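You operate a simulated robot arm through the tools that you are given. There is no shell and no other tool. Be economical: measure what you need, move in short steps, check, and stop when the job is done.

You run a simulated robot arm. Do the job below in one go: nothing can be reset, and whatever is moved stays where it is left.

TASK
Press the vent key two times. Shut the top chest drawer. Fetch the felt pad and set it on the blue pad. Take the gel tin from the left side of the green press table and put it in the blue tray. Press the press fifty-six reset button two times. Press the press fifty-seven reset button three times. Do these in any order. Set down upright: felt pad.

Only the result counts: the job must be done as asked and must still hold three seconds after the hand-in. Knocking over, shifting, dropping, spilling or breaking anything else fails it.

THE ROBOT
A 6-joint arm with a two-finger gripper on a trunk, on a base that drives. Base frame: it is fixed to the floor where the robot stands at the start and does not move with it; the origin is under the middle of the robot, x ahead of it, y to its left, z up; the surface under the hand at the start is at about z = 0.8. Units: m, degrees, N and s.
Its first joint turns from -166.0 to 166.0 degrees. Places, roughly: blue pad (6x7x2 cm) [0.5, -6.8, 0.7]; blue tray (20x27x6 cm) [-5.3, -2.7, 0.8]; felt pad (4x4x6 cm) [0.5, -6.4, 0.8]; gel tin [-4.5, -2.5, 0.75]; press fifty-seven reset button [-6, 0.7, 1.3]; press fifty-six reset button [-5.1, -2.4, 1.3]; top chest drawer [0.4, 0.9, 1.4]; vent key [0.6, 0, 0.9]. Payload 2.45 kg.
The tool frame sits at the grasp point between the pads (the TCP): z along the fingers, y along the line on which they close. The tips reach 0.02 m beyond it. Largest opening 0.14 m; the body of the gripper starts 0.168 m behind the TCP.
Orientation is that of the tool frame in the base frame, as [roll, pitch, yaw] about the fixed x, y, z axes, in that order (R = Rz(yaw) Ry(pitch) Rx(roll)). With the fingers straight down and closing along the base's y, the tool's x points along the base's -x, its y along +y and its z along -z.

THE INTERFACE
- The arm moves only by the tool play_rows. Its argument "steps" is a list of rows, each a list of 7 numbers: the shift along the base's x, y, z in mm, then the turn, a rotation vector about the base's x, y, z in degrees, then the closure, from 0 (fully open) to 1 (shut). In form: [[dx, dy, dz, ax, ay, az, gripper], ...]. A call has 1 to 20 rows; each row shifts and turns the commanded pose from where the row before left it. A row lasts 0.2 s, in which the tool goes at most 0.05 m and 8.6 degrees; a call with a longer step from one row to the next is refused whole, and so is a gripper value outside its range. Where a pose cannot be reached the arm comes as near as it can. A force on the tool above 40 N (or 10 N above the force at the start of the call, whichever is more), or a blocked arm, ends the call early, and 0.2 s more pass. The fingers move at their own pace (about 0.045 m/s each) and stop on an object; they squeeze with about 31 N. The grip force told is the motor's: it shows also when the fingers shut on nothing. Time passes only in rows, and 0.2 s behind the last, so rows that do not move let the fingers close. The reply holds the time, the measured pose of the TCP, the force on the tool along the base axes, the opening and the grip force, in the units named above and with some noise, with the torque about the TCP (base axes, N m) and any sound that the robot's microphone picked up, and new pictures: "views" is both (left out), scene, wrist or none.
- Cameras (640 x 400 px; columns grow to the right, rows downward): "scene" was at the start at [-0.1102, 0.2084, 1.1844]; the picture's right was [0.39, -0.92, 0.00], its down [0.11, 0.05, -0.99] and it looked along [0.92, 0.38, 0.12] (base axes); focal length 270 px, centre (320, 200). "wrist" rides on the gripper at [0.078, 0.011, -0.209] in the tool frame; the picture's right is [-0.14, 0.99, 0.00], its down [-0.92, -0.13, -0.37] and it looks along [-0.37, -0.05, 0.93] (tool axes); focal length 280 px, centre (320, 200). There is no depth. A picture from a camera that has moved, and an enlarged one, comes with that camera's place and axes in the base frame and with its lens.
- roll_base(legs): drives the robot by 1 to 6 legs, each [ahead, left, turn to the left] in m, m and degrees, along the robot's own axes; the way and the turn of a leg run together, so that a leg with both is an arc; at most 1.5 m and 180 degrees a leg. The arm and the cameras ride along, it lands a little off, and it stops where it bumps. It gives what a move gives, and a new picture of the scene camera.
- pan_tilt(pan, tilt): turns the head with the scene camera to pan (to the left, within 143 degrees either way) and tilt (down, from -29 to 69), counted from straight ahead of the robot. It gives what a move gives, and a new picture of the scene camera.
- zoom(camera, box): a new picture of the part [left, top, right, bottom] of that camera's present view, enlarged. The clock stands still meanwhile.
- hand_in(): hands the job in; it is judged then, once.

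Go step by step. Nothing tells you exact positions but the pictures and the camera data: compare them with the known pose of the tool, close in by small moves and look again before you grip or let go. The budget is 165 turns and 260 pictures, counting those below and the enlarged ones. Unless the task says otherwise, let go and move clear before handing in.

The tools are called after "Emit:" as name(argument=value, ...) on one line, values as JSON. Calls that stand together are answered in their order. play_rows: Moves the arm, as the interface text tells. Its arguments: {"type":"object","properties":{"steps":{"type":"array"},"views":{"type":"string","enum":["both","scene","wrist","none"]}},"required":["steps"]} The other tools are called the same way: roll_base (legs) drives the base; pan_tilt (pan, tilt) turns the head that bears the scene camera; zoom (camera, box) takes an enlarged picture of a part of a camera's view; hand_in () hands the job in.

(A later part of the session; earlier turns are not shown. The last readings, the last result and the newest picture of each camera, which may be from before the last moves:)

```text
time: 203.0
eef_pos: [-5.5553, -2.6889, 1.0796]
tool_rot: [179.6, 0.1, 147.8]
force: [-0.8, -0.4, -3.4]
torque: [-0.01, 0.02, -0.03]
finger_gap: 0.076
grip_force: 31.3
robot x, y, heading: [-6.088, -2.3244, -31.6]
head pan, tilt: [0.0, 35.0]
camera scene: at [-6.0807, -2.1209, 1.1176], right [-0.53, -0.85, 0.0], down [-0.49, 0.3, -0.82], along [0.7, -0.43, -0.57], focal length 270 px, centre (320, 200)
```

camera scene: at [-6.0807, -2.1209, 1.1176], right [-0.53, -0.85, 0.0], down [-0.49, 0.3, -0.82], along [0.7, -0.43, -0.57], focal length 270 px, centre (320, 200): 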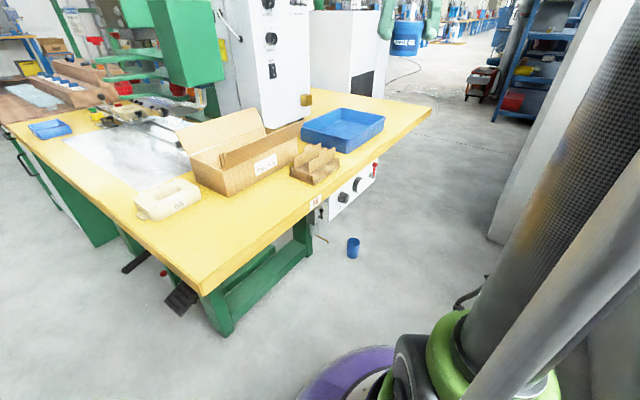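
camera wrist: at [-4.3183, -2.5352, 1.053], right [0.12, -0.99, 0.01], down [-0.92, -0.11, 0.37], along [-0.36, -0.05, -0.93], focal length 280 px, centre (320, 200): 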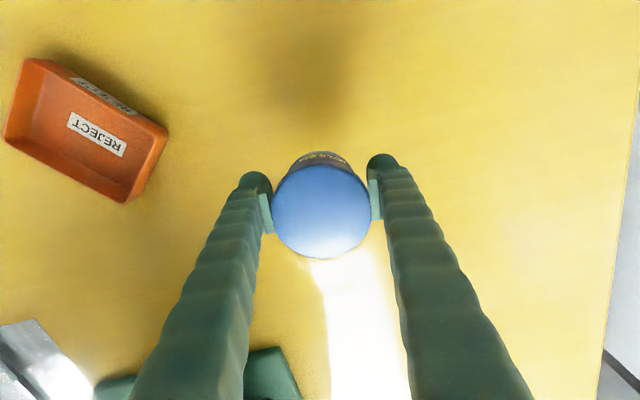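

Emit:
play_rows(steps=[[49, -3, 0, 0, 0, 0, 1], [49, -3, 0, 0, 0, 0, 1], [49, -3, 0, 0, 0, 0, 1], [49, -3, 0, 0, 0, 0, 1], [49, -4, 0, 0, 0, 0, 1], [0, 0, -40, 0, 0, 0, 1], [0, 0, -40, 0, 0, 0, 1], [0, 0, 0, 0, 0, 0, 1]])

```text
time: 204.8
eef_pos: [-5.3102, -2.7048, 0.999]
tool_rot: [179.6, -0.1, 147.8]
force: [0.2, 0.3, -3.3]
torque: [0.01, 0.04, -0.01]
finger_gap: 0.0762
grip_force: 32.0
robot x, y, heading: [-6.0858, -2.3241, -31.7]
head pan, tilt: [0.0, 35.0]
camera scene: at [-6.0806, -2.121, 1.1176], right [-0.53, -0.85, 0.0], down [-0.49, 0.3, -0.82], along [0.7, -0.43, -0.57], focal length 270 px, centre (320, 200)
camera wrist: at [-5.3702, -2.6562, 1.2059], right [0.64, 0.77, 0.01], down [0.71, -0.6, 0.37], along [0.28, -0.23, -0.93], focal length 280 px, centre (320, 200)
```

scene: 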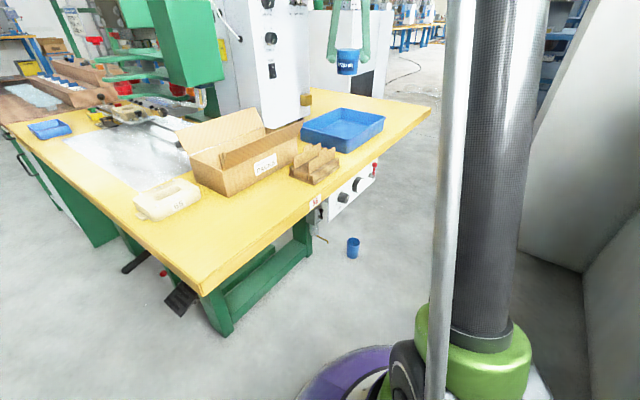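
wrist: 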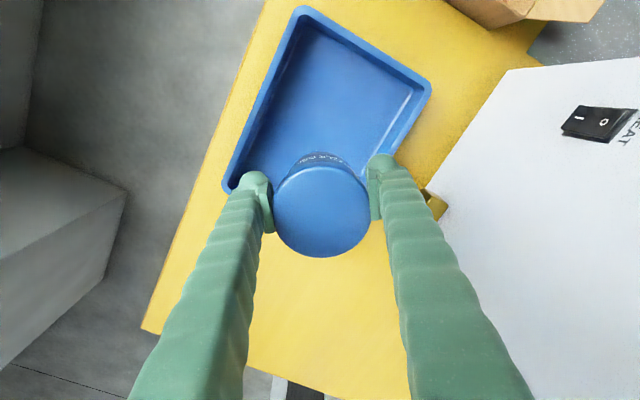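

The tin is over the tray's middle (centre about (-5.318, -2.696)). I'll lower it to the tray floor.

Emit:
play_rows(steps=[[-4, 5, -45, 0, 0, 0, 1], [0, 0, -45, 0, 0, 0, 1], [0, 0, -45, 0, 0, 0, 1], [0, 0, -40, 0, 0, 0, 1], [0, 0, -12, 0, 0, 0, 1], [0, 0, -6, 0, 0, 0, 1], [0, 0, 0, 0, 0, 0, 1]])

```text
time: 206.4
eef_pos: [-5.3136, -2.701, 0.8039]
tool_rot: [179.7, 0.0, 147.9]
force: [-0.1, -0.2, -3.1]
torque: [0.03, 0.0, -0.01]
finger_gap: 0.0761
grip_force: 31.0
robot x, y, heading: [-6.0867, -2.3205, -31.7]
head pan, tilt: [0.0, 35.0]
camera scene: at [-6.0806, -2.121, 1.1176], right [-0.53, -0.85, 0.0], down [-0.49, 0.3, -0.82], along [0.7, -0.43, -0.57], focal length 270 px, centre (320, 200)
camera wrist: at [-5.3744, -2.6522, 1.0105], right [0.64, 0.77, 0.01], down [0.71, -0.6, 0.37], along [0.28, -0.23, -0.93], focal length 280 px, centre (320, 200)
```

scene: 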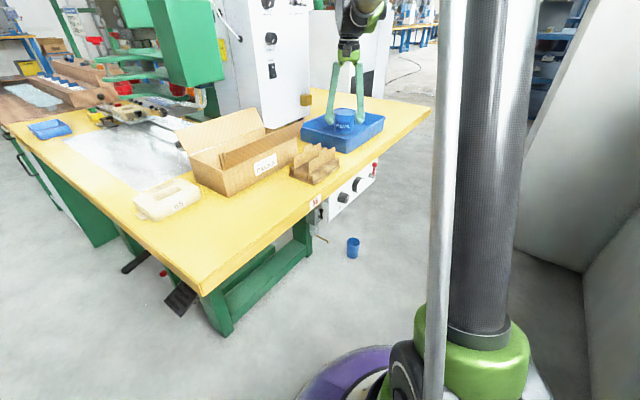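
wrist: 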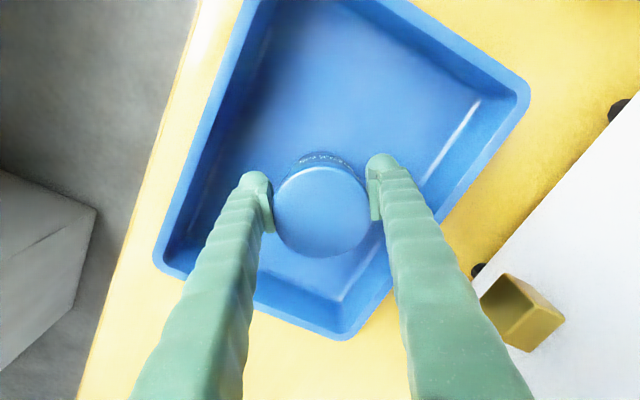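

It's inside the tray. I'll lower in 3 mm steps until it touches.

Emit:
play_rows(steps=[[0, 0, -3, 0, 0, 0, 1], [0, 0, -3, 0, 0, 0, 1], [0, 0, -3, 0, 0, 0, 1]], views="none")

```text
time: 207.2
eef_pos: [-5.3132, -2.6997, 0.7961]
tool_rot: [179.6, 0.0, 147.8]
force: [-0.1, 0.1, -3.0]
torque: [0.0, 0.04, 0.0]
finger_gap: 0.076
grip_force: 31.5
robot x, y, heading: [-6.086, -2.3201, -31.8]
head pan, tilt: [0.0, 35.0]
```

Emit:
play_rows(steps=[[0, 0, -2, 0, 0, 0, 1], [0, 0, -2, 0, 0, 0, 1], [0, 0, -2, 0, 0, 0, 1]], views="none")

```text
time: 208.0
eef_pos: [-5.3143, -2.6993, 0.7907]
tool_rot: [179.8, 0.0, 147.8]
force: [-4.9, 0.5, 18.2]
torque: [-0.1, -0.05, -0.05]
finger_gap: 0.0771
grip_force: 31.1
robot x, y, heading: [-6.0864, -2.3232, -32.0]
head pan, tilt: [0.0, 35.0]
stopped in row 3: the force on the tool passed its limit at 41 N (the readings are from after the stop); the commanded pose is now the measured one
```

The tin is down on the tray. I'll release with a limited opening and lift clear.

Emit:
play_rows(steps=[[0, 0, 1, 0, 0, 0, 1], [0, 0, 0, 0, 0, 0, 0.4], [0, 0, 0, 0, 0, 0, 0.22], [0, 0, 0, 0, 0, 0, 0.22], [0, 0, 0, 0, 0, 0, 0.22], [0, 0, 30, 0, 0, 0, 0.22], [0, 0, 40, 0, 0, 0, 0.22], [0, 0, 45, 0, 0, 0, 0.22], [0, 0, 45, 0, 0, 0, 0.22], [0, 0, 45, 0, 0, 0, 0.22], [0, 0, 45, 0, 0, 0, 0.22], [0, 0, 45, 0, 0, 0, 0.22]])

```text
time: 210.6
eef_pos: [-5.3137, -2.7011, 1.0875]
tool_rot: [179.7, 0.0, 147.9]
force: [-0.9, -0.1, 0.0]
torque: [0.02, -0.01, -0.02]
finger_gap: 0.1093
grip_force: 0.1
robot x, y, heading: [-6.09, -2.3246, -32.0]
head pan, tilt: [0.0, 35.0]
camera scene: at [-6.0806, -2.121, 1.1175], right [-0.53, -0.85, 0.0], down [-0.49, 0.3, -0.82], along [0.7, -0.43, -0.57], focal length 270 px, centre (320, 200)
camera wrist: at [-5.374, -2.6523, 1.2946], right [0.64, 0.77, 0.01], down [0.71, -0.6, 0.37], along [0.28, -0.23, -0.93], focal length 280 px, centre (320, 200)
```

scene: 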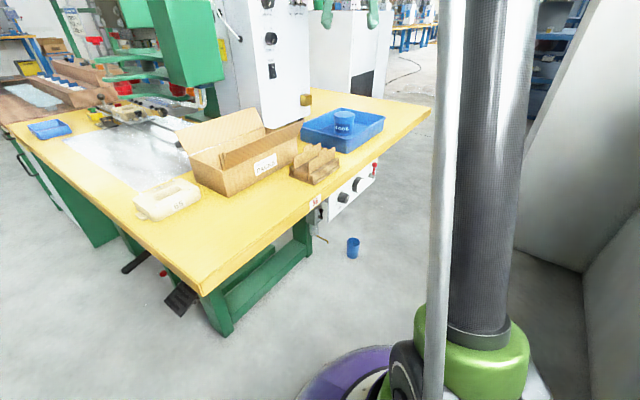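
wrist: 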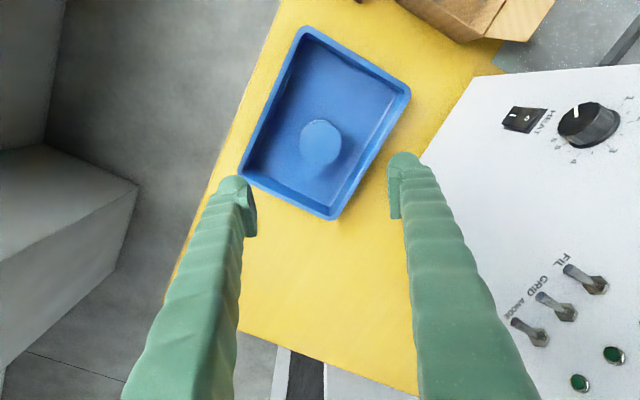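

The tin stands in the tray. I'll close the fingers, retract, back out past the corner and go look at press 57.

Emit:
play_rows(steps=[[-40, 20, 0, 0, 0, 0, 1], [-40, 20, 0, 0, 0, 0, 1], [-40, 20, 0, 0, 0, 0, 1], [-40, 20, 0, 0, 0, 0, 1], [0, 0, 0, 0, 0, 0, 1]], views="none")

Emit:
roll_base(legs=[[0, 0, -55], [-1.3, 0, 0], [0, 0.6, 0], [0, 0, 180]])

Emit:
pan_tilt(pan=20, tilt=5)

```text
time: 211.8
eef_pos: [-5.4701, -2.6198, 1.0914]
tool_rot: [179.7, 0.0, 147.7]
force: [-0.6, 0.9, -0.7]
torque: [0.02, -0.04, 0.0]
finger_gap: 0.0024
grip_force: 0.1
robot x, y, heading: [-6.0834, -2.3252, -31.8]
head pan, tilt: [0.0, 35.0]
```

```text
time: 231.0
eef_pos: [-5.7071, -0.3215, 1.0903]
tool_rot: [179.6, 0.1, -86.7]
force: [-1.1, 0.0, 0.0]
torque: [-0.02, -0.01, -0.01]
finger_gap: 0.0
grip_force: 30.0
robot x, y, heading: [-5.5939, -0.9976, 93.6]
head pan, tilt: [0.0, 35.0]
camera scene: at [-5.7607, -1.1072, 1.1175], right [1.0, 0.06, 0.0], down [0.04, -0.57, -0.82], along [-0.05, 0.82, -0.57], focal length 270 px, centre (320, 200)
```

scene: 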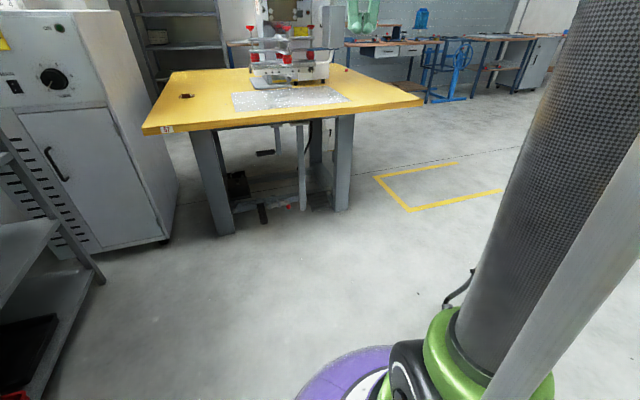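

```text
time: 231.9
eef_pos: [-5.7073, -0.3202, 1.0908]
tool_rot: [179.7, 0.1, -86.8]
force: [1.2, -0.3, -0.6]
torque: [0.0, -0.01, 0.04]
finger_gap: 0.0
grip_force: 29.6
robot x, y, heading: [-5.5934, -0.9917, 93.5]
head pan, tilt: [20.0, 5.0]
camera scene: at [-5.7919, -1.1109, 1.1657], right [0.92, 0.4, 0.0], down [0.04, -0.08, -1.0], along [-0.4, 0.91, -0.09], focal length 270 px, centre (320, 200)
```

scene: 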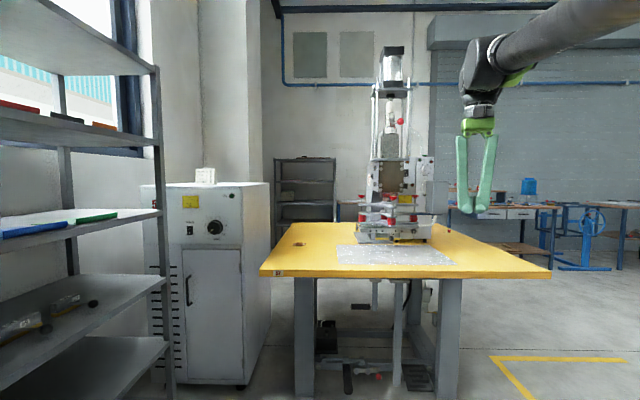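

I'm facing the front of press 57's table. Zooming in on its control box.

Emit:
zoom(camera="scene", box=[370, 130, 450, 190])

Emit:
zoom(camera="scene", box=[340, 60, 470, 260])

```text
6.67 times, centred on (410, 160) of scene
camera zoom: at [-5.7919, -1.1109, 1.1657], right [0.92, 0.4, 0.0], down [0.04, -0.08, -1.0], along [-0.4, 0.91, -0.09], focal length 1800 px, centre (-280, 467)
```

zoom: 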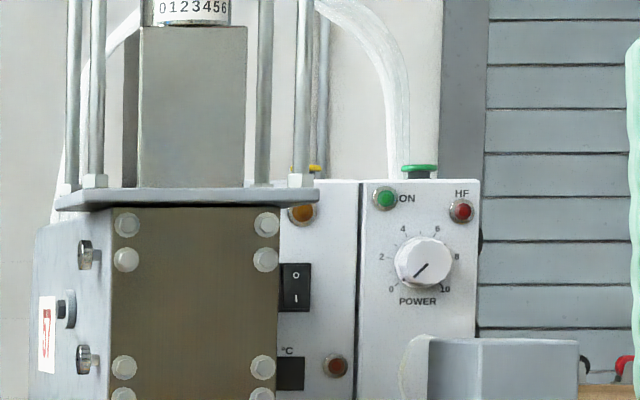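

```text
2.00 times, centred on (405, 160) of scene
camera zoom: at [-5.7919, -1.1109, 1.1657], right [0.92, 0.4, 0.0], down [0.04, -0.08, -1.0], along [-0.4, 0.91, -0.09], focal length 540 px, centre (150, 280)
```

zoom: 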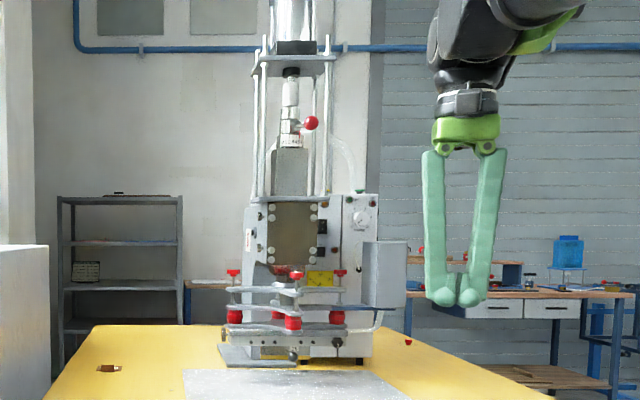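

The yellow reset button is at about (-5.97, 0.714, 1.297), with the same layout as press 56. I'll pitch the tool up in the arm's plane here, then drive into position.

Emit:
play_rows(steps=[[36, 2, 0, 0, 0, 0, 1], [37, 2, 0, 0, 0, 0, 1], [0, 0, 34, 8.18, 0.5, 0, 1], [0, 0, 34, 8.18, 0.5, 0, 1], [0, 0, 34, 8.18, 0.5, 0, 1], [0, 0, 34, 8.18, 0.5, 0, 1], [0, 0, 34, 8.18, 0.5, 0, 1], [0, 0, 34, 8.18, 0.5, 0, 1], [0, 0, 34, 8.18, 0.5, 0, 1], [0, 0, 34, 8.18, 0.5, 0, 1], [0, 0, 0, 0, 0, 0, 1]], views="none")

Emit:
roll_base(legs=[[0, 0, 24.5], [0, -0.47, 0], [0.63, 0, 0]])

Emit:
pan_tilt(pan=10, tilt=-5)

```text
time: 234.3
eef_pos: [-5.635, -0.3126, 1.3627]
tool_rot: [179.1, 65.6, -87.1]
force: [-0.3, -0.2, 0.1]
torque: [0.03, 0.0, -0.01]
finger_gap: 0.0002
grip_force: 29.1
robot x, y, heading: [-5.5876, -0.9943, 93.5]
head pan, tilt: [20.0, 5.0]
```

```text
time: 241.6
eef_pos: [-5.7758, 0.4025, 1.3619]
tool_rot: [179.1, 65.6, -64.0]
force: [-0.4, 0.1, 0.5]
torque: [-0.01, -0.02, 0.0]
finger_gap: 0.0
grip_force: 29.3
robot x, y, heading: [-5.4697, -0.2077, 117.0]
head pan, tilt: [20.0, 5.0]
camera scene: at [-5.6057, -0.3935, 1.1657], right [0.69, 0.73, 0.0], down [0.06, -0.06, -1.0], along [-0.73, 0.68, -0.09], focal length 270 px, centre (320, 200)
```

scene: 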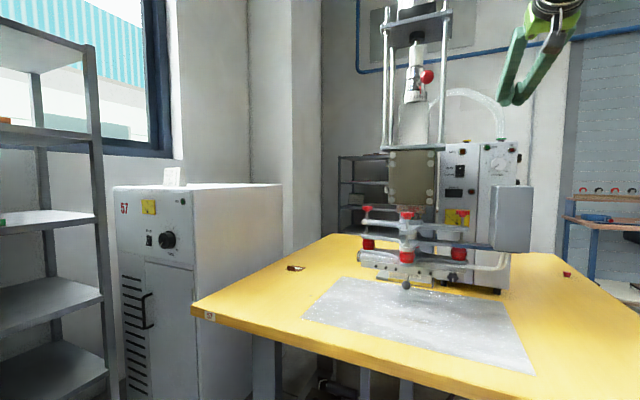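

```text
time: 242.3
eef_pos: [-5.7757, 0.4032, 1.3625]
tool_rot: [179.1, 65.6, -63.9]
force: [0.3, 0.7, -0.3]
torque: [-0.03, -0.01, 0.01]
finger_gap: 0.0
grip_force: 29.6
robot x, y, heading: [-5.4646, -0.2052, 116.7]
head pan, tilt: [10.0, -5.0]
camera scene: at [-5.5912, -0.3863, 1.1814], right [0.8, 0.6, 0.0], down [-0.05, 0.07, -1.0], along [-0.6, 0.8, 0.09], focal length 270 px, centre (320, 200)
```

scene: 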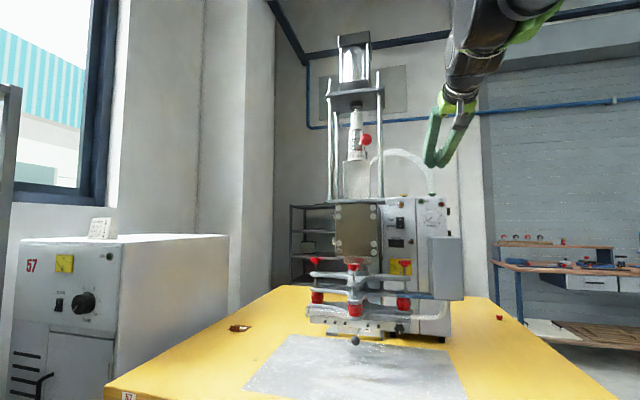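

Emit:
zoom(camera="scene", box=[370, 140, 470, 240])

Emit:
zoom(camera="wrist", box=[200, 80, 440, 240])

```text
4.00 times, centred on (420, 190) of scene
camera zoom: at [-5.5912, -0.3863, 1.1814], right [0.8, 0.6, 0.0], down [-0.05, 0.07, -1.0], along [-0.6, 0.8, 0.09], focal length 1080 px, centre (-80, 240)
```

zoom: 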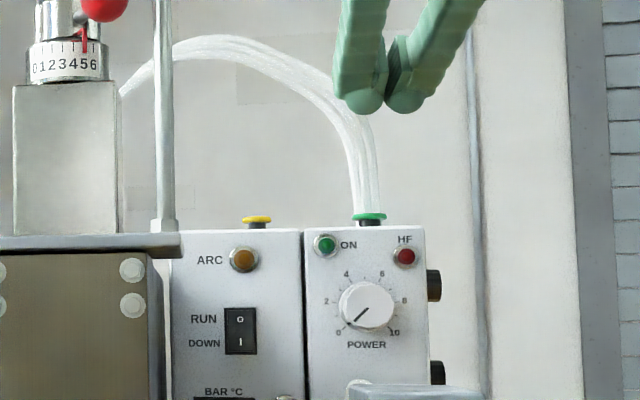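

```text
2.50 times, centred on (320, 160) of wrist
camera zoom: at [-5.6841, 0.198, 1.3762], right [-0.91, -0.4, 0.13], down [0.1, 0.1, 0.99], along [-0.41, 0.91, -0.05], focal length 701 px, centre (320, 300)
```

zoom: 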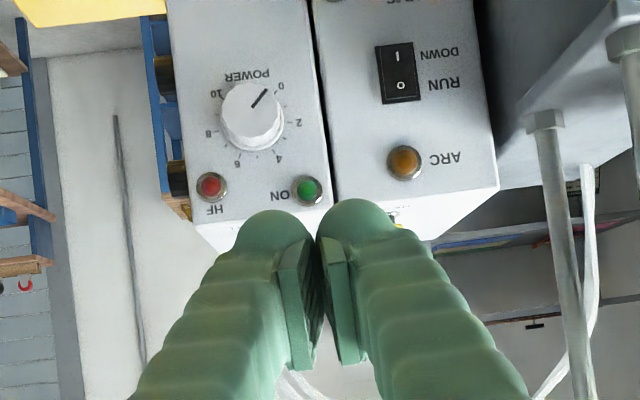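

The button is about 5 cm left of the tool line. I'll turn the base about 2° left to line up one finger with it.

Emit:
roll_base(legs=[[0, 0, 2.2]])

```text
time: 243.1
eef_pos: [-5.7984, 0.3894, 1.3624]
tool_rot: [179.1, 65.6, -61.8]
force: [0.4, 0.1, 0.0]
torque: [-0.02, -0.02, -0.01]
finger_gap: 0.0
grip_force: 29.4
robot x, y, heading: [-5.4679, -0.2035, 119.0]
head pan, tilt: [10.0, -5.0]
camera scene: at [-5.5841, -0.391, 1.1814], right [0.78, 0.63, 0.0], down [-0.05, 0.07, -1.0], along [-0.63, 0.77, 0.09], focal length 270 px, centre (320, 200)
```

scene: 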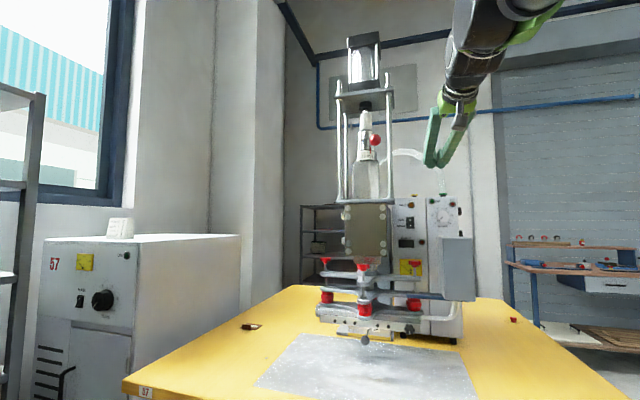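

Emit:
play_rows(steps=[[-18.9, 35.2, 0, 0, 0, 0, 1], [-18.9, 35.2, 0, 0, 0, 0, 1], [-18.9, 35.2, 0, 0, 0, 0, 1], [-18.9, 35.2, 0, 0, 0, 0, 1], [-18.9, 35.2, 0, 0, 0, 0, 1], [0, 0, 0, 0, 0, 0, 1]], views="wrist")

Emit:
zoom(camera="scene", box=[380, 130, 480, 230])

```text
time: 244.5
eef_pos: [-5.8915, 0.5651, 1.3617]
tool_rot: [179.1, 65.6, -61.7]
force: [0.3, 0.0, 1.0]
torque: [0.02, 0.01, -0.01]
finger_gap: 0.0
grip_force: 29.1
robot x, y, heading: [-5.4651, -0.2088, 118.9]
head pan, tilt: [10.0, -5.0]
camera wrist: at [-5.7921, 0.364, 1.3753], right [-0.89, -0.43, 0.13], down [0.1, 0.1, 0.99], along [-0.44, 0.9, -0.05], focal length 280 px, centre (320, 200)
```

wrist: 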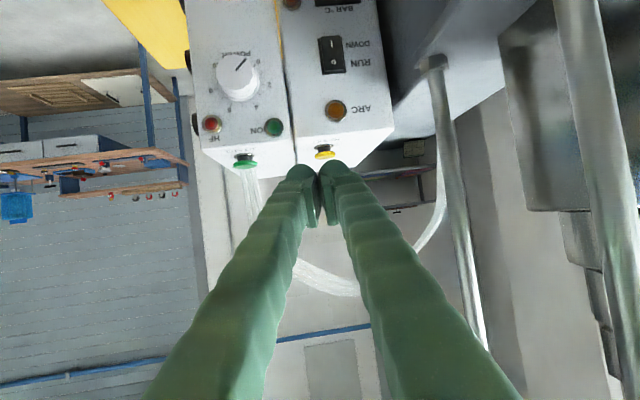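

```text
4.00 times, centred on (430, 180) of scene
camera zoom: at [-5.5841, -0.391, 1.1814], right [0.78, 0.63, 0.0], down [-0.05, 0.07, -1.0], along [-0.63, 0.77, 0.09], focal length 1080 px, centre (-120, 280)
```

zoom: 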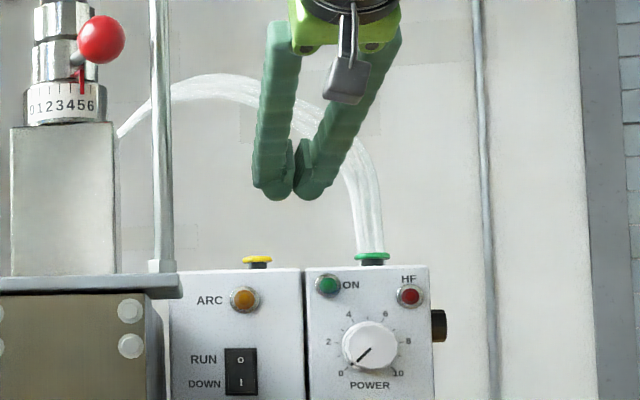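

Emit:
play_rows(steps=[[-16.5, 33.2, 0, 0, 0, 0, 1], [-18.9, 35.2, 0, 0, 0, 0, 1], [-18.9, 35.2, 0, 0, 0, 0, 1], [-5, 9, -10, 0, 0, 0, 1], [0, 0, -12, 0, 0, 0, 1], [0, 0, 0, 0, 0, 0, 1]], views="wrist")

Emit:
zoom(camera="scene", box=[385, 150, 455, 220])

```text
time: 245.9
eef_pos: [-5.9524, 0.6792, 1.3405]
tool_rot: [179.1, 65.6, -61.7]
force: [1.0, 0.1, 0.4]
torque: [-0.03, 0.01, -0.01]
finger_gap: 0.0
grip_force: 29.4
robot x, y, heading: [-5.4661, -0.2087, 119.2]
head pan, tilt: [10.0, -5.0]
camera wrist: at [-5.8528, 0.4773, 1.3546], right [-0.89, -0.43, 0.13], down [0.1, 0.11, 0.99], along [-0.44, 0.9, -0.05], focal length 280 px, centre (320, 200)
```

wrist: 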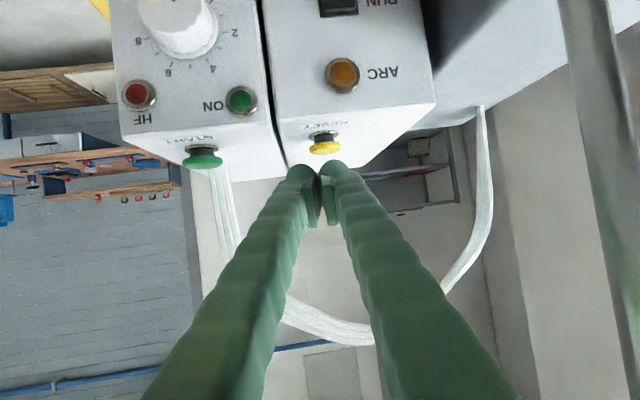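

```text
5.71 times, centred on (420, 185) of scene
camera zoom: at [-5.5841, -0.3908, 1.1814], right [0.78, 0.63, 0.0], down [-0.05, 0.07, -1.0], along [-0.63, 0.77, 0.09], focal length 1543 px, centre (-251, 286)
```

zoom: 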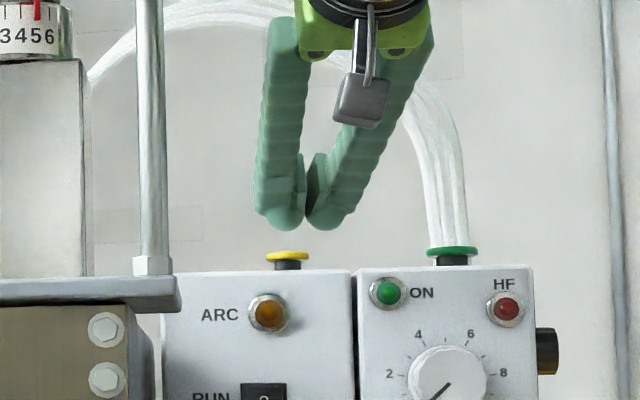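

The left finger lines up with the yellow RESET button. Pressing slowly.

Emit:
play_rows(steps=[[-2, 3, -9, 0, 0, 0, 1], [0, 0, -5, 0, 0, 0, 1], [0, 0, -3, 0, 0, 0, 1], [0, 0, -2, 0, 0, 0, 1], [0, 0, -2, 0, 0, 0, 1]], views="none")

Emit:
zoom(camera="scene", box=[385, 150, 455, 220])

```text
time: 247.1
eef_pos: [-5.954, 0.6809, 1.3209]
tool_rot: [179.2, 65.6, -61.7]
force: [-0.4, 0.5, 3.1]
torque: [0.0, 0.01, 0.01]
finger_gap: 0.0001
grip_force: 29.1
robot x, y, heading: [-5.4665, -0.2086, 119.0]
head pan, tilt: [10.0, -5.0]
heard: click
```

```text
5.71 times, centred on (420, 185) of scene
camera zoom: at [-5.5841, -0.391, 1.1814], right [0.78, 0.63, 0.0], down [-0.05, 0.07, -1.0], along [-0.63, 0.77, 0.09], focal length 1543 px, centre (-251, 286)
```

zoom: 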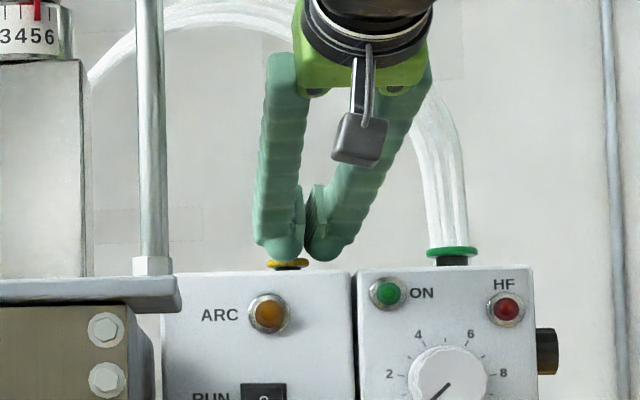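

First click on press 57. Releasing fully and pressing again.

Emit:
play_rows(steps=[[0, 0, 9, 0, 0, 0, 1], [0, 0, 9, 0, 0, 0, 1], [0, 0, 0, 0, 0, 0, 1]], views="none")

Emit:
play_rows(steps=[[0, 0, -10, 0, 0, 0, 1], [0, 0, -4, 0, 0, 0, 1], [0, 0, -2, 0, 0, 0, 1], [0, 0, -2, 0, 0, 0, 1]], views="none")

```text
time: 247.9
eef_pos: [-5.9539, 0.6819, 1.3384]
tool_rot: [179.2, 65.6, -61.7]
force: [-0.9, -0.5, 0.1]
torque: [0.0, -0.03, -0.01]
finger_gap: 0.0001
grip_force: 29.7
robot x, y, heading: [-5.4645, -0.2073, 119.1]
head pan, tilt: [10.0, -5.0]
```

```text
time: 248.9
eef_pos: [-5.9555, 0.681, 1.3196]
tool_rot: [179.1, 65.7, -61.7]
force: [0.8, 0.4, 3.7]
torque: [0.01, 0.01, -0.03]
finger_gap: 0.0
grip_force: 29.4
robot x, y, heading: [-5.4698, -0.2081, 119.0]
head pan, tilt: [10.0, -5.0]
heard: click
```

Second click. One more.

Emit:
play_rows(steps=[[0, 0, 9, 0, 0, 0, 1], [0, 0, 9, 0, 0, 0, 1], [0, 0, 0, 0, 0, 0, 1]], views="none")

Emit:
play_rows(steps=[[0, 0, -10, 0, 0, 0, 1], [0, 0, -4, 0, 0, 0, 1], [0, 0, -2, 0, 0, 0, 1], [0, 0, -2, 0, 0, 0, 1]], views="none")

```text
time: 249.7
eef_pos: [-5.9557, 0.6829, 1.3353]
tool_rot: [179.2, 65.6, -61.7]
force: [-0.3, -0.1, 0.1]
torque: [0.0, -0.03, -0.01]
finger_gap: 0.0
grip_force: 29.6
robot x, y, heading: [-5.4705, -0.2069, 119.0]
head pan, tilt: [10.0, -5.0]
```

```text
time: 250.7
eef_pos: [-5.9559, 0.6821, 1.3194]
tool_rot: [179.1, 65.5, -61.7]
force: [-0.2, -2.6, 3.2]
torque: [-0.05, 0.04, 0.06]
finger_gap: 0.0
grip_force: 29.1
robot x, y, heading: [-5.4648, -0.2069, 118.9]
head pan, tilt: [10.0, -5.0]
heard: click
```

Three clicks on press 57. I'll lift, retreat along the approach line, back the base away and fold the tool down.

Emit:
play_rows(steps=[[0, 0, 20, 0, 0, 0, 1], [0, 0, 20, 0, 0, 0, 1], [18.9, -35.2, 0, 0, 0, 0, 1], [18.9, -35.2, 0, 0, 0, 0, 1], [18.9, -35.2, 0, 0, 0, 0, 1], [18.9, -35.2, 0, 0, 0, 0, 1], [18.9, -35.2, 0, 0, 0, 0, 1], [18.9, -35.2, 0, 0, 0, 0, 1], [18.9, -35.2, 0, 0, 0, 0, 1], [18.9, -35.2, 0, 0, 0, 0, 1], [0, 0, 0, 0, 0, 0, 1]], views="none")

Emit:
roll_base(legs=[[-0.6, 0, 0]])

Emit:
play_rows(steps=[[0, 0, -28, -7.17, -3.98, 0, 1], [0, 0, -28, -7.17, -3.98, 0, 1], [0, 0, -28, -7.17, -3.98, 0, 1], [0, 0, -28, -7.17, -3.98, 0, 1], [0, 0, -28, -7.17, -3.98, 0, 1], [0, 0, -28, -7.17, -3.98, 0, 1], [0, 0, -28, -7.17, -3.98, 0, 1], [0, 0, -28, -7.17, -3.98, 0, 1], [0, 0, 0, 0, 0, 0, 1]], views="none")

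```text
time: 253.1
eef_pos: [-5.8054, 0.4, 1.3592]
tool_rot: [179.1, 65.6, -61.7]
force: [0.0, -0.3, -0.6]
torque: [0.0, 0.03, -0.03]
finger_gap: 0.0
grip_force: 29.2
robot x, y, heading: [-5.471, -0.2112, 118.9]
head pan, tilt: [10.0, -5.0]
```

```text
time: 256.4
eef_pos: [-5.5157, -0.1172, 1.3601]
tool_rot: [179.1, 65.6, -61.9]
force: [0.6, 0.0, 0.4]
torque: [-0.04, -0.01, -0.02]
finger_gap: 0.0
grip_force: 28.8
robot x, y, heading: [-5.1836, -0.7261, 118.7]
head pan, tilt: [10.0, -5.0]
camera scene: at [-5.299, -0.9088, 1.1814], right [0.78, 0.63, 0.0], down [-0.05, 0.07, -1.0], along [-0.62, 0.78, 0.09], focal length 270 px, centre (320, 200)
```

scene: 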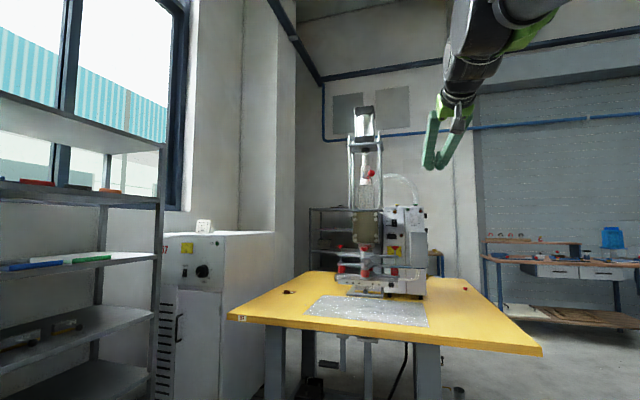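

```text
time: 258.4
eef_pos: [-5.5186, -0.1178, 1.1335]
tool_rot: [-180.0, -0.1, -61.3]
force: [-0.4, 0.3, 0.1]
torque: [0.04, 0.0, 0.01]
finger_gap: 0.0
grip_force: 29.3
robot x, y, heading: [-5.183, -0.7249, 118.9]
head pan, tilt: [10.0, -5.0]
```

Everything at the presses is finished. Now I'll head for the felt pad near (0.5, -6.4), first driving back toward the main aisle.

Emit:
roll_base(legs=[[0, 0, -119], [1.5, 0, 0], [1.5, 0, 0], [1.0, 0, 0], [0, 0, -75]])

Emit:
pan_tilt(pan=0, tilt=10)

```text
time: 285.7
eef_pos: [-1.0388, -1.3551, 1.1328]
tool_rot: [-180.0, 0.0, 104.8]
force: [-0.3, 0.2, -0.2]
torque: [0.01, -0.03, 0.03]
finger_gap: 0.0
grip_force: 28.7
robot x, y, heading: [-1.223, -0.6858, -74.7]
head pan, tilt: [10.0, -5.0]
camera scene: at [-1.0645, -0.5346, 1.1814], right [-0.91, -0.42, 0.0], down [0.04, -0.08, -1.0], along [0.42, -0.9, 0.09], focal length 270 px, centre (320, 200)
```

scene: 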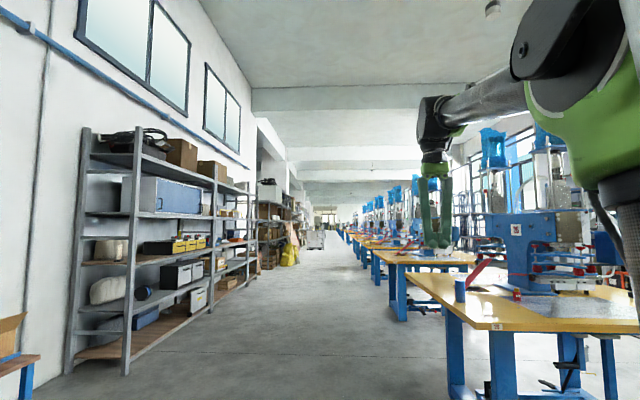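

```text
time: 286.5
eef_pos: [-1.0382, -1.3538, 1.1327]
tool_rot: [180.0, 0.0, 104.8]
force: [0.3, 0.3, 0.2]
torque: [0.0, 0.01, -0.01]
finger_gap: 0.0
grip_force: 29.1
robot x, y, heading: [-1.2184, -0.683, -74.8]
head pan, tilt: [0.0, 10.0]
camera scene: at [-1.0774, -0.5451, 1.1577], right [-0.97, -0.26, 0.0], down [-0.05, 0.17, -0.98], along [0.26, -0.95, -0.17], focal length 270 px, centre (320, 200)
```

scene: 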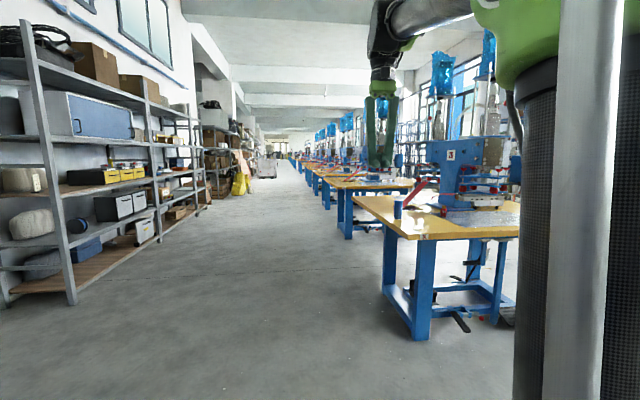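

The felt pad should be on one of the next press tables along the row. I'll drive down the aisle parallel to the tables.

Emit:
roll_base(legs=[[0, 0.25, 8], [1.5, 0, 0], [1.5, 0, 0], [1.3, 0, 0]])

Emit:
pan_tilt(pan=-30, tilt=12)

```text
time: 308.3
eef_pos: [0.8364, -5.2108, 1.1336]
tool_rot: [180.0, 0.0, 109.8]
force: [0.9, 0.2, -0.1]
torque: [-0.02, -0.04, 0.0]
finger_gap: 0.0
grip_force: 29.6
robot x, y, heading: [0.5968, -4.5576, -70.1]
head pan, tilt: [0.0, 10.0]
camera scene: at [0.7276, -4.4083, 1.1577], right [-0.94, -0.34, 0.0], down [-0.06, 0.16, -0.98], along [0.34, -0.93, -0.17], focal length 270 px, centre (320, 200)
```

scene: 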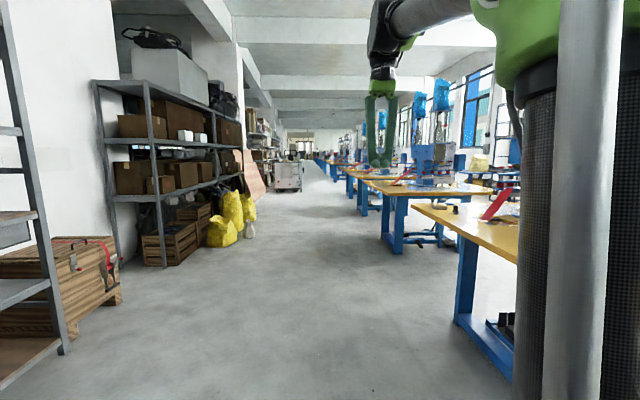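

```text
time: 309.2
eef_pos: [0.8356, -5.2104, 1.1342]
tool_rot: [180.0, 0.0, 109.9]
force: [1.5, 0.5, 0.9]
torque: [0.0, -0.01, 0.01]
finger_gap: 0.0
grip_force: 29.3
robot x, y, heading: [0.5972, -4.5621, -69.9]
head pan, tilt: [-30.0, 12.0]
camera scene: at [0.6796, -4.4127, 1.1544], right [-0.98, 0.17, 0.0], down [0.04, 0.2, -0.98], along [-0.17, -0.96, -0.21], focal length 270 px, centre (320, 200)
```

scene: 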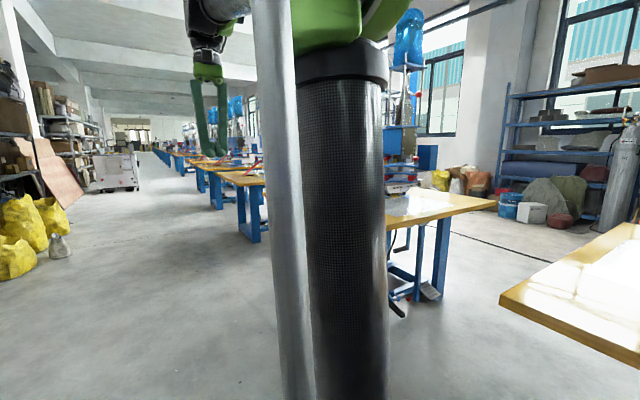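

Emit:
roll_base(legs=[[0.9, 0.15, 0], [0, 0, -50]])

Emit:
pan_tilt(pan=0, tilt=25)

```text
time: 316.2
eef_pos: [0.6909, -5.9369, 1.1329]
tool_rot: [180.0, 0.1, 59.8]
force: [0.4, 0.3, -0.1]
torque: [0.02, -0.03, -0.01]
finger_gap: 0.0
grip_force: 29.7
robot x, y, heading: [1.0403, -5.3343, -120.1]
head pan, tilt: [-30.0, 12.0]
camera scene: at [1.2035, -5.3053, 1.1544], right [-0.5, 0.87, 0.0], down [0.18, 0.1, -0.98], along [-0.85, -0.49, -0.21], focal length 270 px, centre (320, 200)
```

scene: 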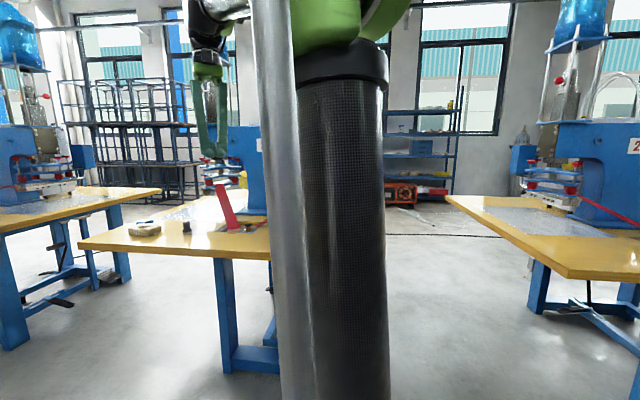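

```text
time: 317.1
eef_pos: [0.6908, -5.9376, 1.1331]
tool_rot: [180.0, -0.1, 59.7]
force: [0.7, -0.5, -0.3]
torque: [-0.01, 0.03, -0.02]
finger_gap: 0.0001
grip_force: 29.1
robot x, y, heading: [1.0346, -5.3338, -119.9]
head pan, tilt: [0.0, 25.0]
camera scene: at [1.238, -5.3385, 1.1333], right [-0.86, 0.5, 0.0], down [0.21, 0.37, -0.91], along [-0.46, -0.78, -0.42], focal length 270 px, centre (320, 200)
```

scene: 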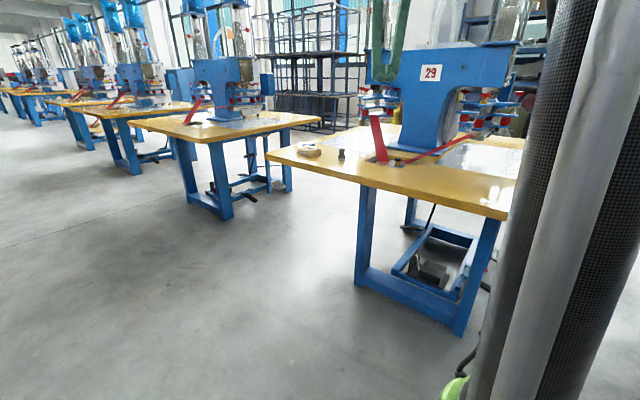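

Emit:
zoom(camera="scene", box=[260, 110, 420, 210])

Emit:
zoom(camera="scene", box=[120, 70, 340, 210])

```text
4.00 times, centred on (340, 160) of scene
camera zoom: at [1.238, -5.3385, 1.1333], right [-0.86, 0.5, 0.0], down [0.21, 0.37, -0.91], along [-0.46, -0.78, -0.42], focal length 1080 px, centre (240, 360)
```

zoom: 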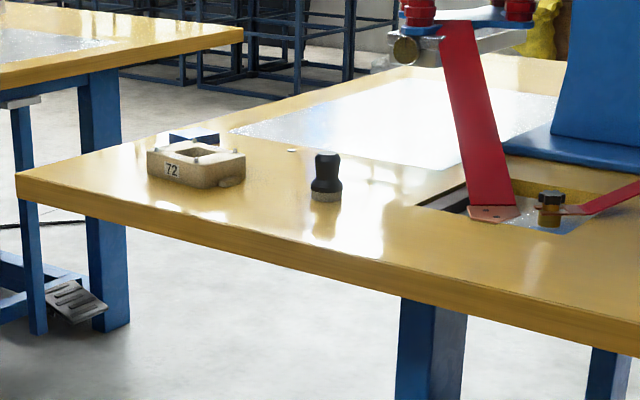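

```text
2.86 times, centred on (230, 140) of scene
camera zoom: at [1.238, -5.3385, 1.1333], right [-0.86, 0.5, 0.0], down [0.21, 0.37, -0.91], along [-0.46, -0.78, -0.42], focal length 772 px, centre (577, 371)
```

zoom: 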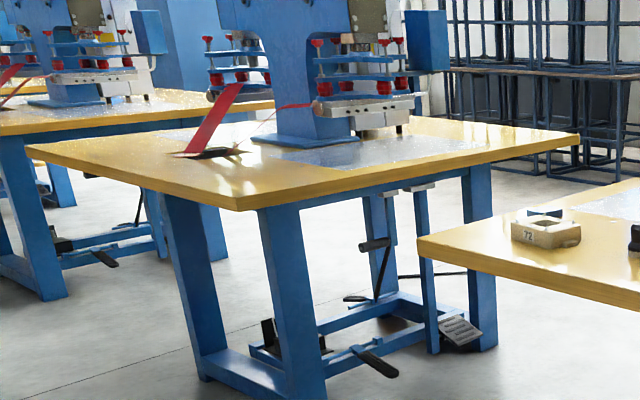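

The felt pad is the small black-knobbed stamp at about (0.476, -6.42). The blue pad lies behind the "72" ring at about (0.456, -6.807). I'll drive to stand beside both.

Emit:
roll_base(legs=[[0, 0.53, 0], [0.83, 0, 0], [0, 0, -38]])

Emit:
pan_tilt(pan=10, tilt=30)

```text
time: 326.0
eef_pos: [0.4681, -6.5845, 1.1335]
tool_rot: [180.0, 0.0, 22.9]
force: [-0.1, -0.4, -0.3]
torque: [0.02, 0.02, -0.05]
finger_gap: 0.0
grip_force: 29.2
robot x, y, heading: [1.1062, -6.309, -156.7]
head pan, tilt: [0.0, 25.0]
camera scene: at [1.2645, -6.4325, 1.1333], right [-0.39, 0.92, 0.0], down [0.39, 0.17, -0.91], along [-0.83, -0.35, -0.42], focal length 270 px, centre (320, 200)
```

scene: 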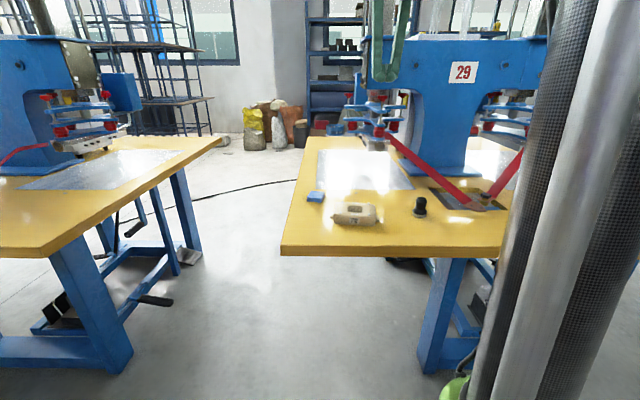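

```text
time: 326.7
eef_pos: [0.4679, -6.5826, 1.1341]
tool_rot: [-180.0, 0.0, 23.0]
force: [0.3, -0.7, -0.9]
torque: [-0.01, 0.02, 0.01]
finger_gap: 0.0
grip_force: 29.6
robot x, y, heading: [1.105, -6.308, -157.2]
head pan, tilt: [10.0, 30.0]
camera scene: at [1.2734, -6.4457, 1.1254], right [-0.54, 0.84, 0.0], down [0.42, 0.27, -0.87], along [-0.73, -0.47, -0.5], focal length 270 px, centre (320, 200)
```

scene: 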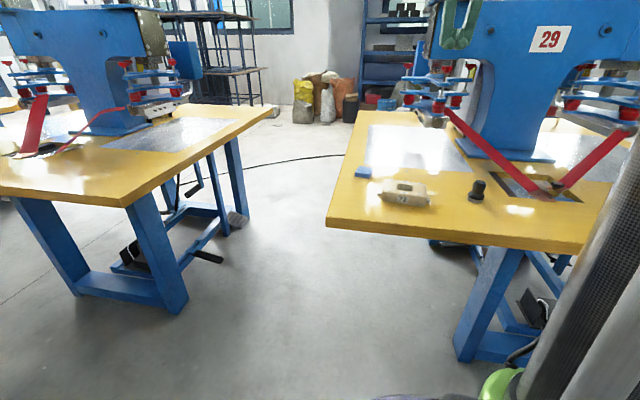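

I'll move above the felt pad with the fingers part-open and look down with the wrist camera.

Emit:
play_rows(steps=[[3, 38, -30, 0, 0, 0, 0.4], [3, 38, -30, 0, 0, 0, 0.4], [3, 38, -30, 0, 0, 0, 0.4], [4, 38, -30, 0, 0, 0, 0.4], [0, 0, -30, 0, 0, 0, 0.4], [0, 0, 0, 0, 0, 0, 0.4]], views="wrist")

Emit:
zoom(camera="scene", box=[340, 140, 540, 240])

```text
time: 328.1
eef_pos: [0.4815, -6.4297, 0.9824]
tool_rot: [-180.0, 0.0, 22.9]
force: [0.0, 0.1, -0.6]
torque: [0.0, -0.01, 0.01]
finger_gap: 0.084
grip_force: 0.0
robot x, y, heading: [1.1063, -6.3072, -157.3]
head pan, tilt: [10.0, 30.0]
camera wrist: at [0.5575, -6.41, 1.1902], right [0.26, -0.97, 0.0], down [-0.9, -0.24, 0.37], along [-0.36, -0.1, -0.93], focal length 280 px, centre (320, 200)
```

wrist: 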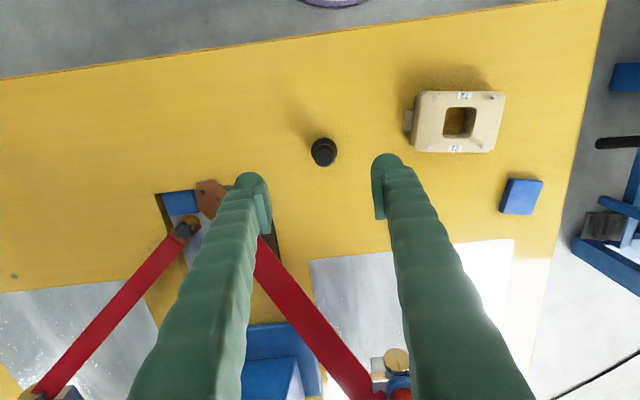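

```text
3.20 times, centred on (440, 190) of scene
camera zoom: at [1.2735, -6.4457, 1.1253], right [-0.54, 0.84, 0.0], down [0.42, 0.27, -0.87], along [-0.73, -0.47, -0.5], focal length 864 px, centre (-64, 232)
```

zoom: 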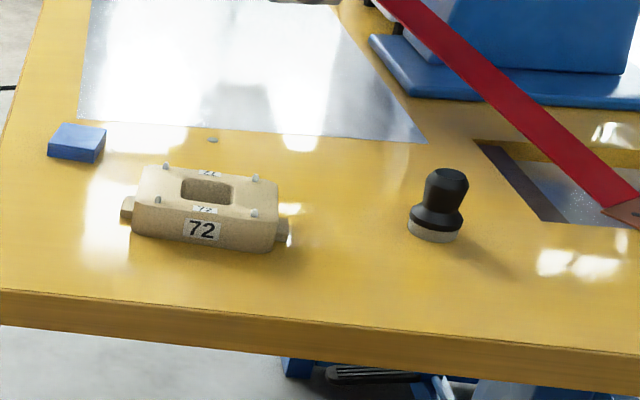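

The felt pad centre is at (0.478, -6.437); the blue pad is at about (0.485, -6.771). Descending around the knob.

Emit:
play_rows(steps=[[-3, -7, -45, 0, 0, 0, 0.4], [0, 0, -45, 0, 0, 0, 0.4], [0, 0, -45, 0, 0, 0, 0.4], [0, 0, -40, 0, 0, 0, 0.4], [0, 0, -20, 0, 0, 0, 0.4], [0, 0, 0, 0, 0, 0, 0.4]], views="wrist")

Emit:
zoom(camera="scene", box=[420, 140, 520, 220])

```text
time: 329.5
eef_pos: [0.4779, -6.4371, 0.7847]
tool_rot: [-180.0, 0.0, 22.9]
force: [0.8, 0.1, -0.2]
torque: [0.0, -0.01, 0.0]
finger_gap: 0.0839
grip_force: 0.0
robot x, y, heading: [1.1022, -6.3064, -157.0]
head pan, tilt: [10.0, 30.0]
camera wrist: at [0.5545, -6.4184, 0.9936], right [0.26, -0.97, 0.0], down [-0.9, -0.24, 0.37], along [-0.36, -0.1, -0.93], focal length 280 px, centre (320, 200)
```

wrist: 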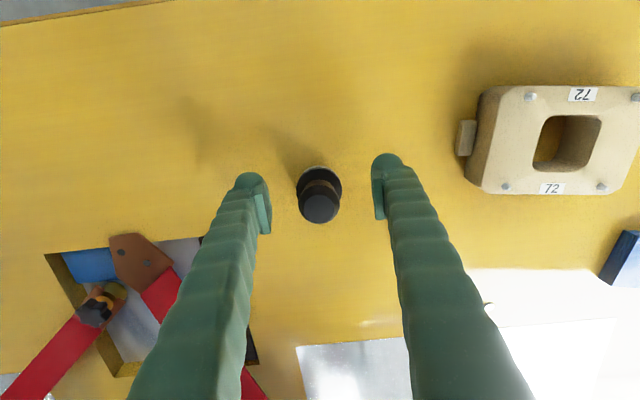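

```text
5.00 times, centred on (470, 180) of scene
camera zoom: at [1.2735, -6.4457, 1.1253], right [-0.54, 0.84, 0.0], down [0.42, 0.27, -0.87], along [-0.73, -0.47, -0.5], focal length 1350 px, centre (-430, 300)
```

zoom: 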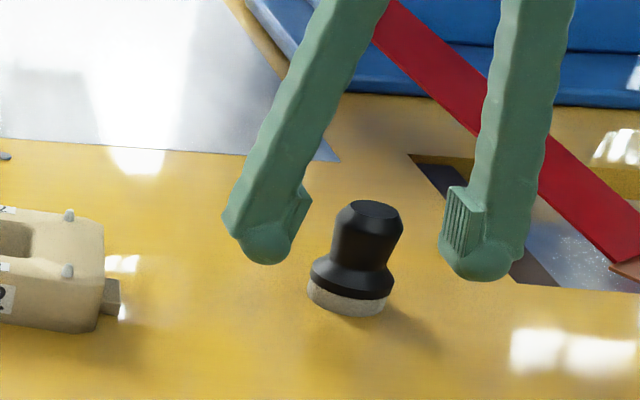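

The fingers straddle the knob well. Closing and lifting a little.

Emit:
play_rows(steps=[[-2, -2, 0, 0, 0, 0, 0.4], [0, 0, 0, 0, 0, 0, 0.6], [0, 0, 0, 0, 0, 0, 0.8], [0, 0, 0, 0, 0, 0, 1], [0, 0, 0, 0, 0, 0, 1], [0, 0, 0, 0, 0, 0, 1], [0, 0, 0, 0, 0, 0, 1], [0, 0, 30, 0, 0, 0, 1], [0, 0, 30, 0, 0, 0, 1], [0, 0, 40, 0, 0, 0, 1], [0, 0, 0, 0, 0, 0, 1]], views="wrist")

Emit:
zoom(camera="scene", box=[420, 100, 520, 200])

```text
time: 331.9
eef_pos: [0.4712, -6.4414, 0.8911]
tool_rot: [-180.0, 0.0, 22.9]
force: [-0.2, -0.7, -0.5]
torque: [-0.01, -0.03, -0.04]
finger_gap: 0.0294
grip_force: 31.3
robot x, y, heading: [1.1095, -6.3132, -156.8]
head pan, tilt: [10.0, 30.0]
camera wrist: at [0.5476, -6.422, 1.0987], right [0.26, -0.97, 0.0], down [-0.9, -0.24, 0.37], along [-0.36, -0.1, -0.93], focal length 280 px, centre (320, 200)
```

wrist: 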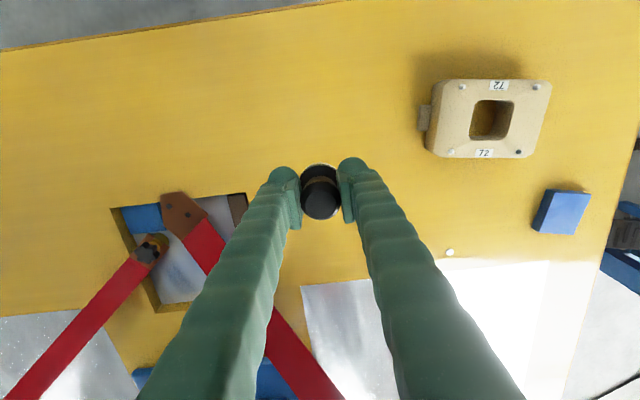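

```text
4.00 times, centred on (470, 150) of scene
camera zoom: at [1.2735, -6.4457, 1.1253], right [-0.54, 0.84, 0.0], down [0.42, 0.27, -0.87], along [-0.73, -0.47, -0.5], focal length 1080 px, centre (-280, 400)
```

zoom: 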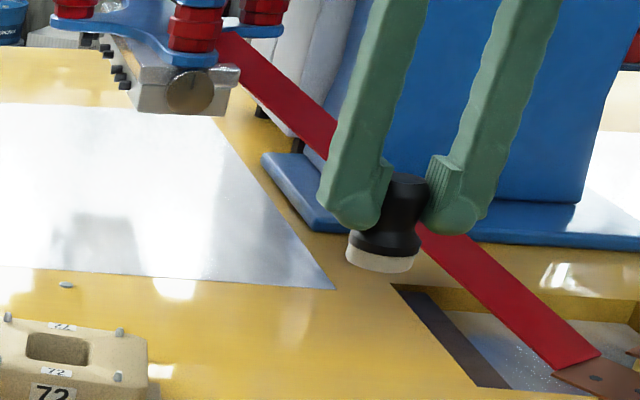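

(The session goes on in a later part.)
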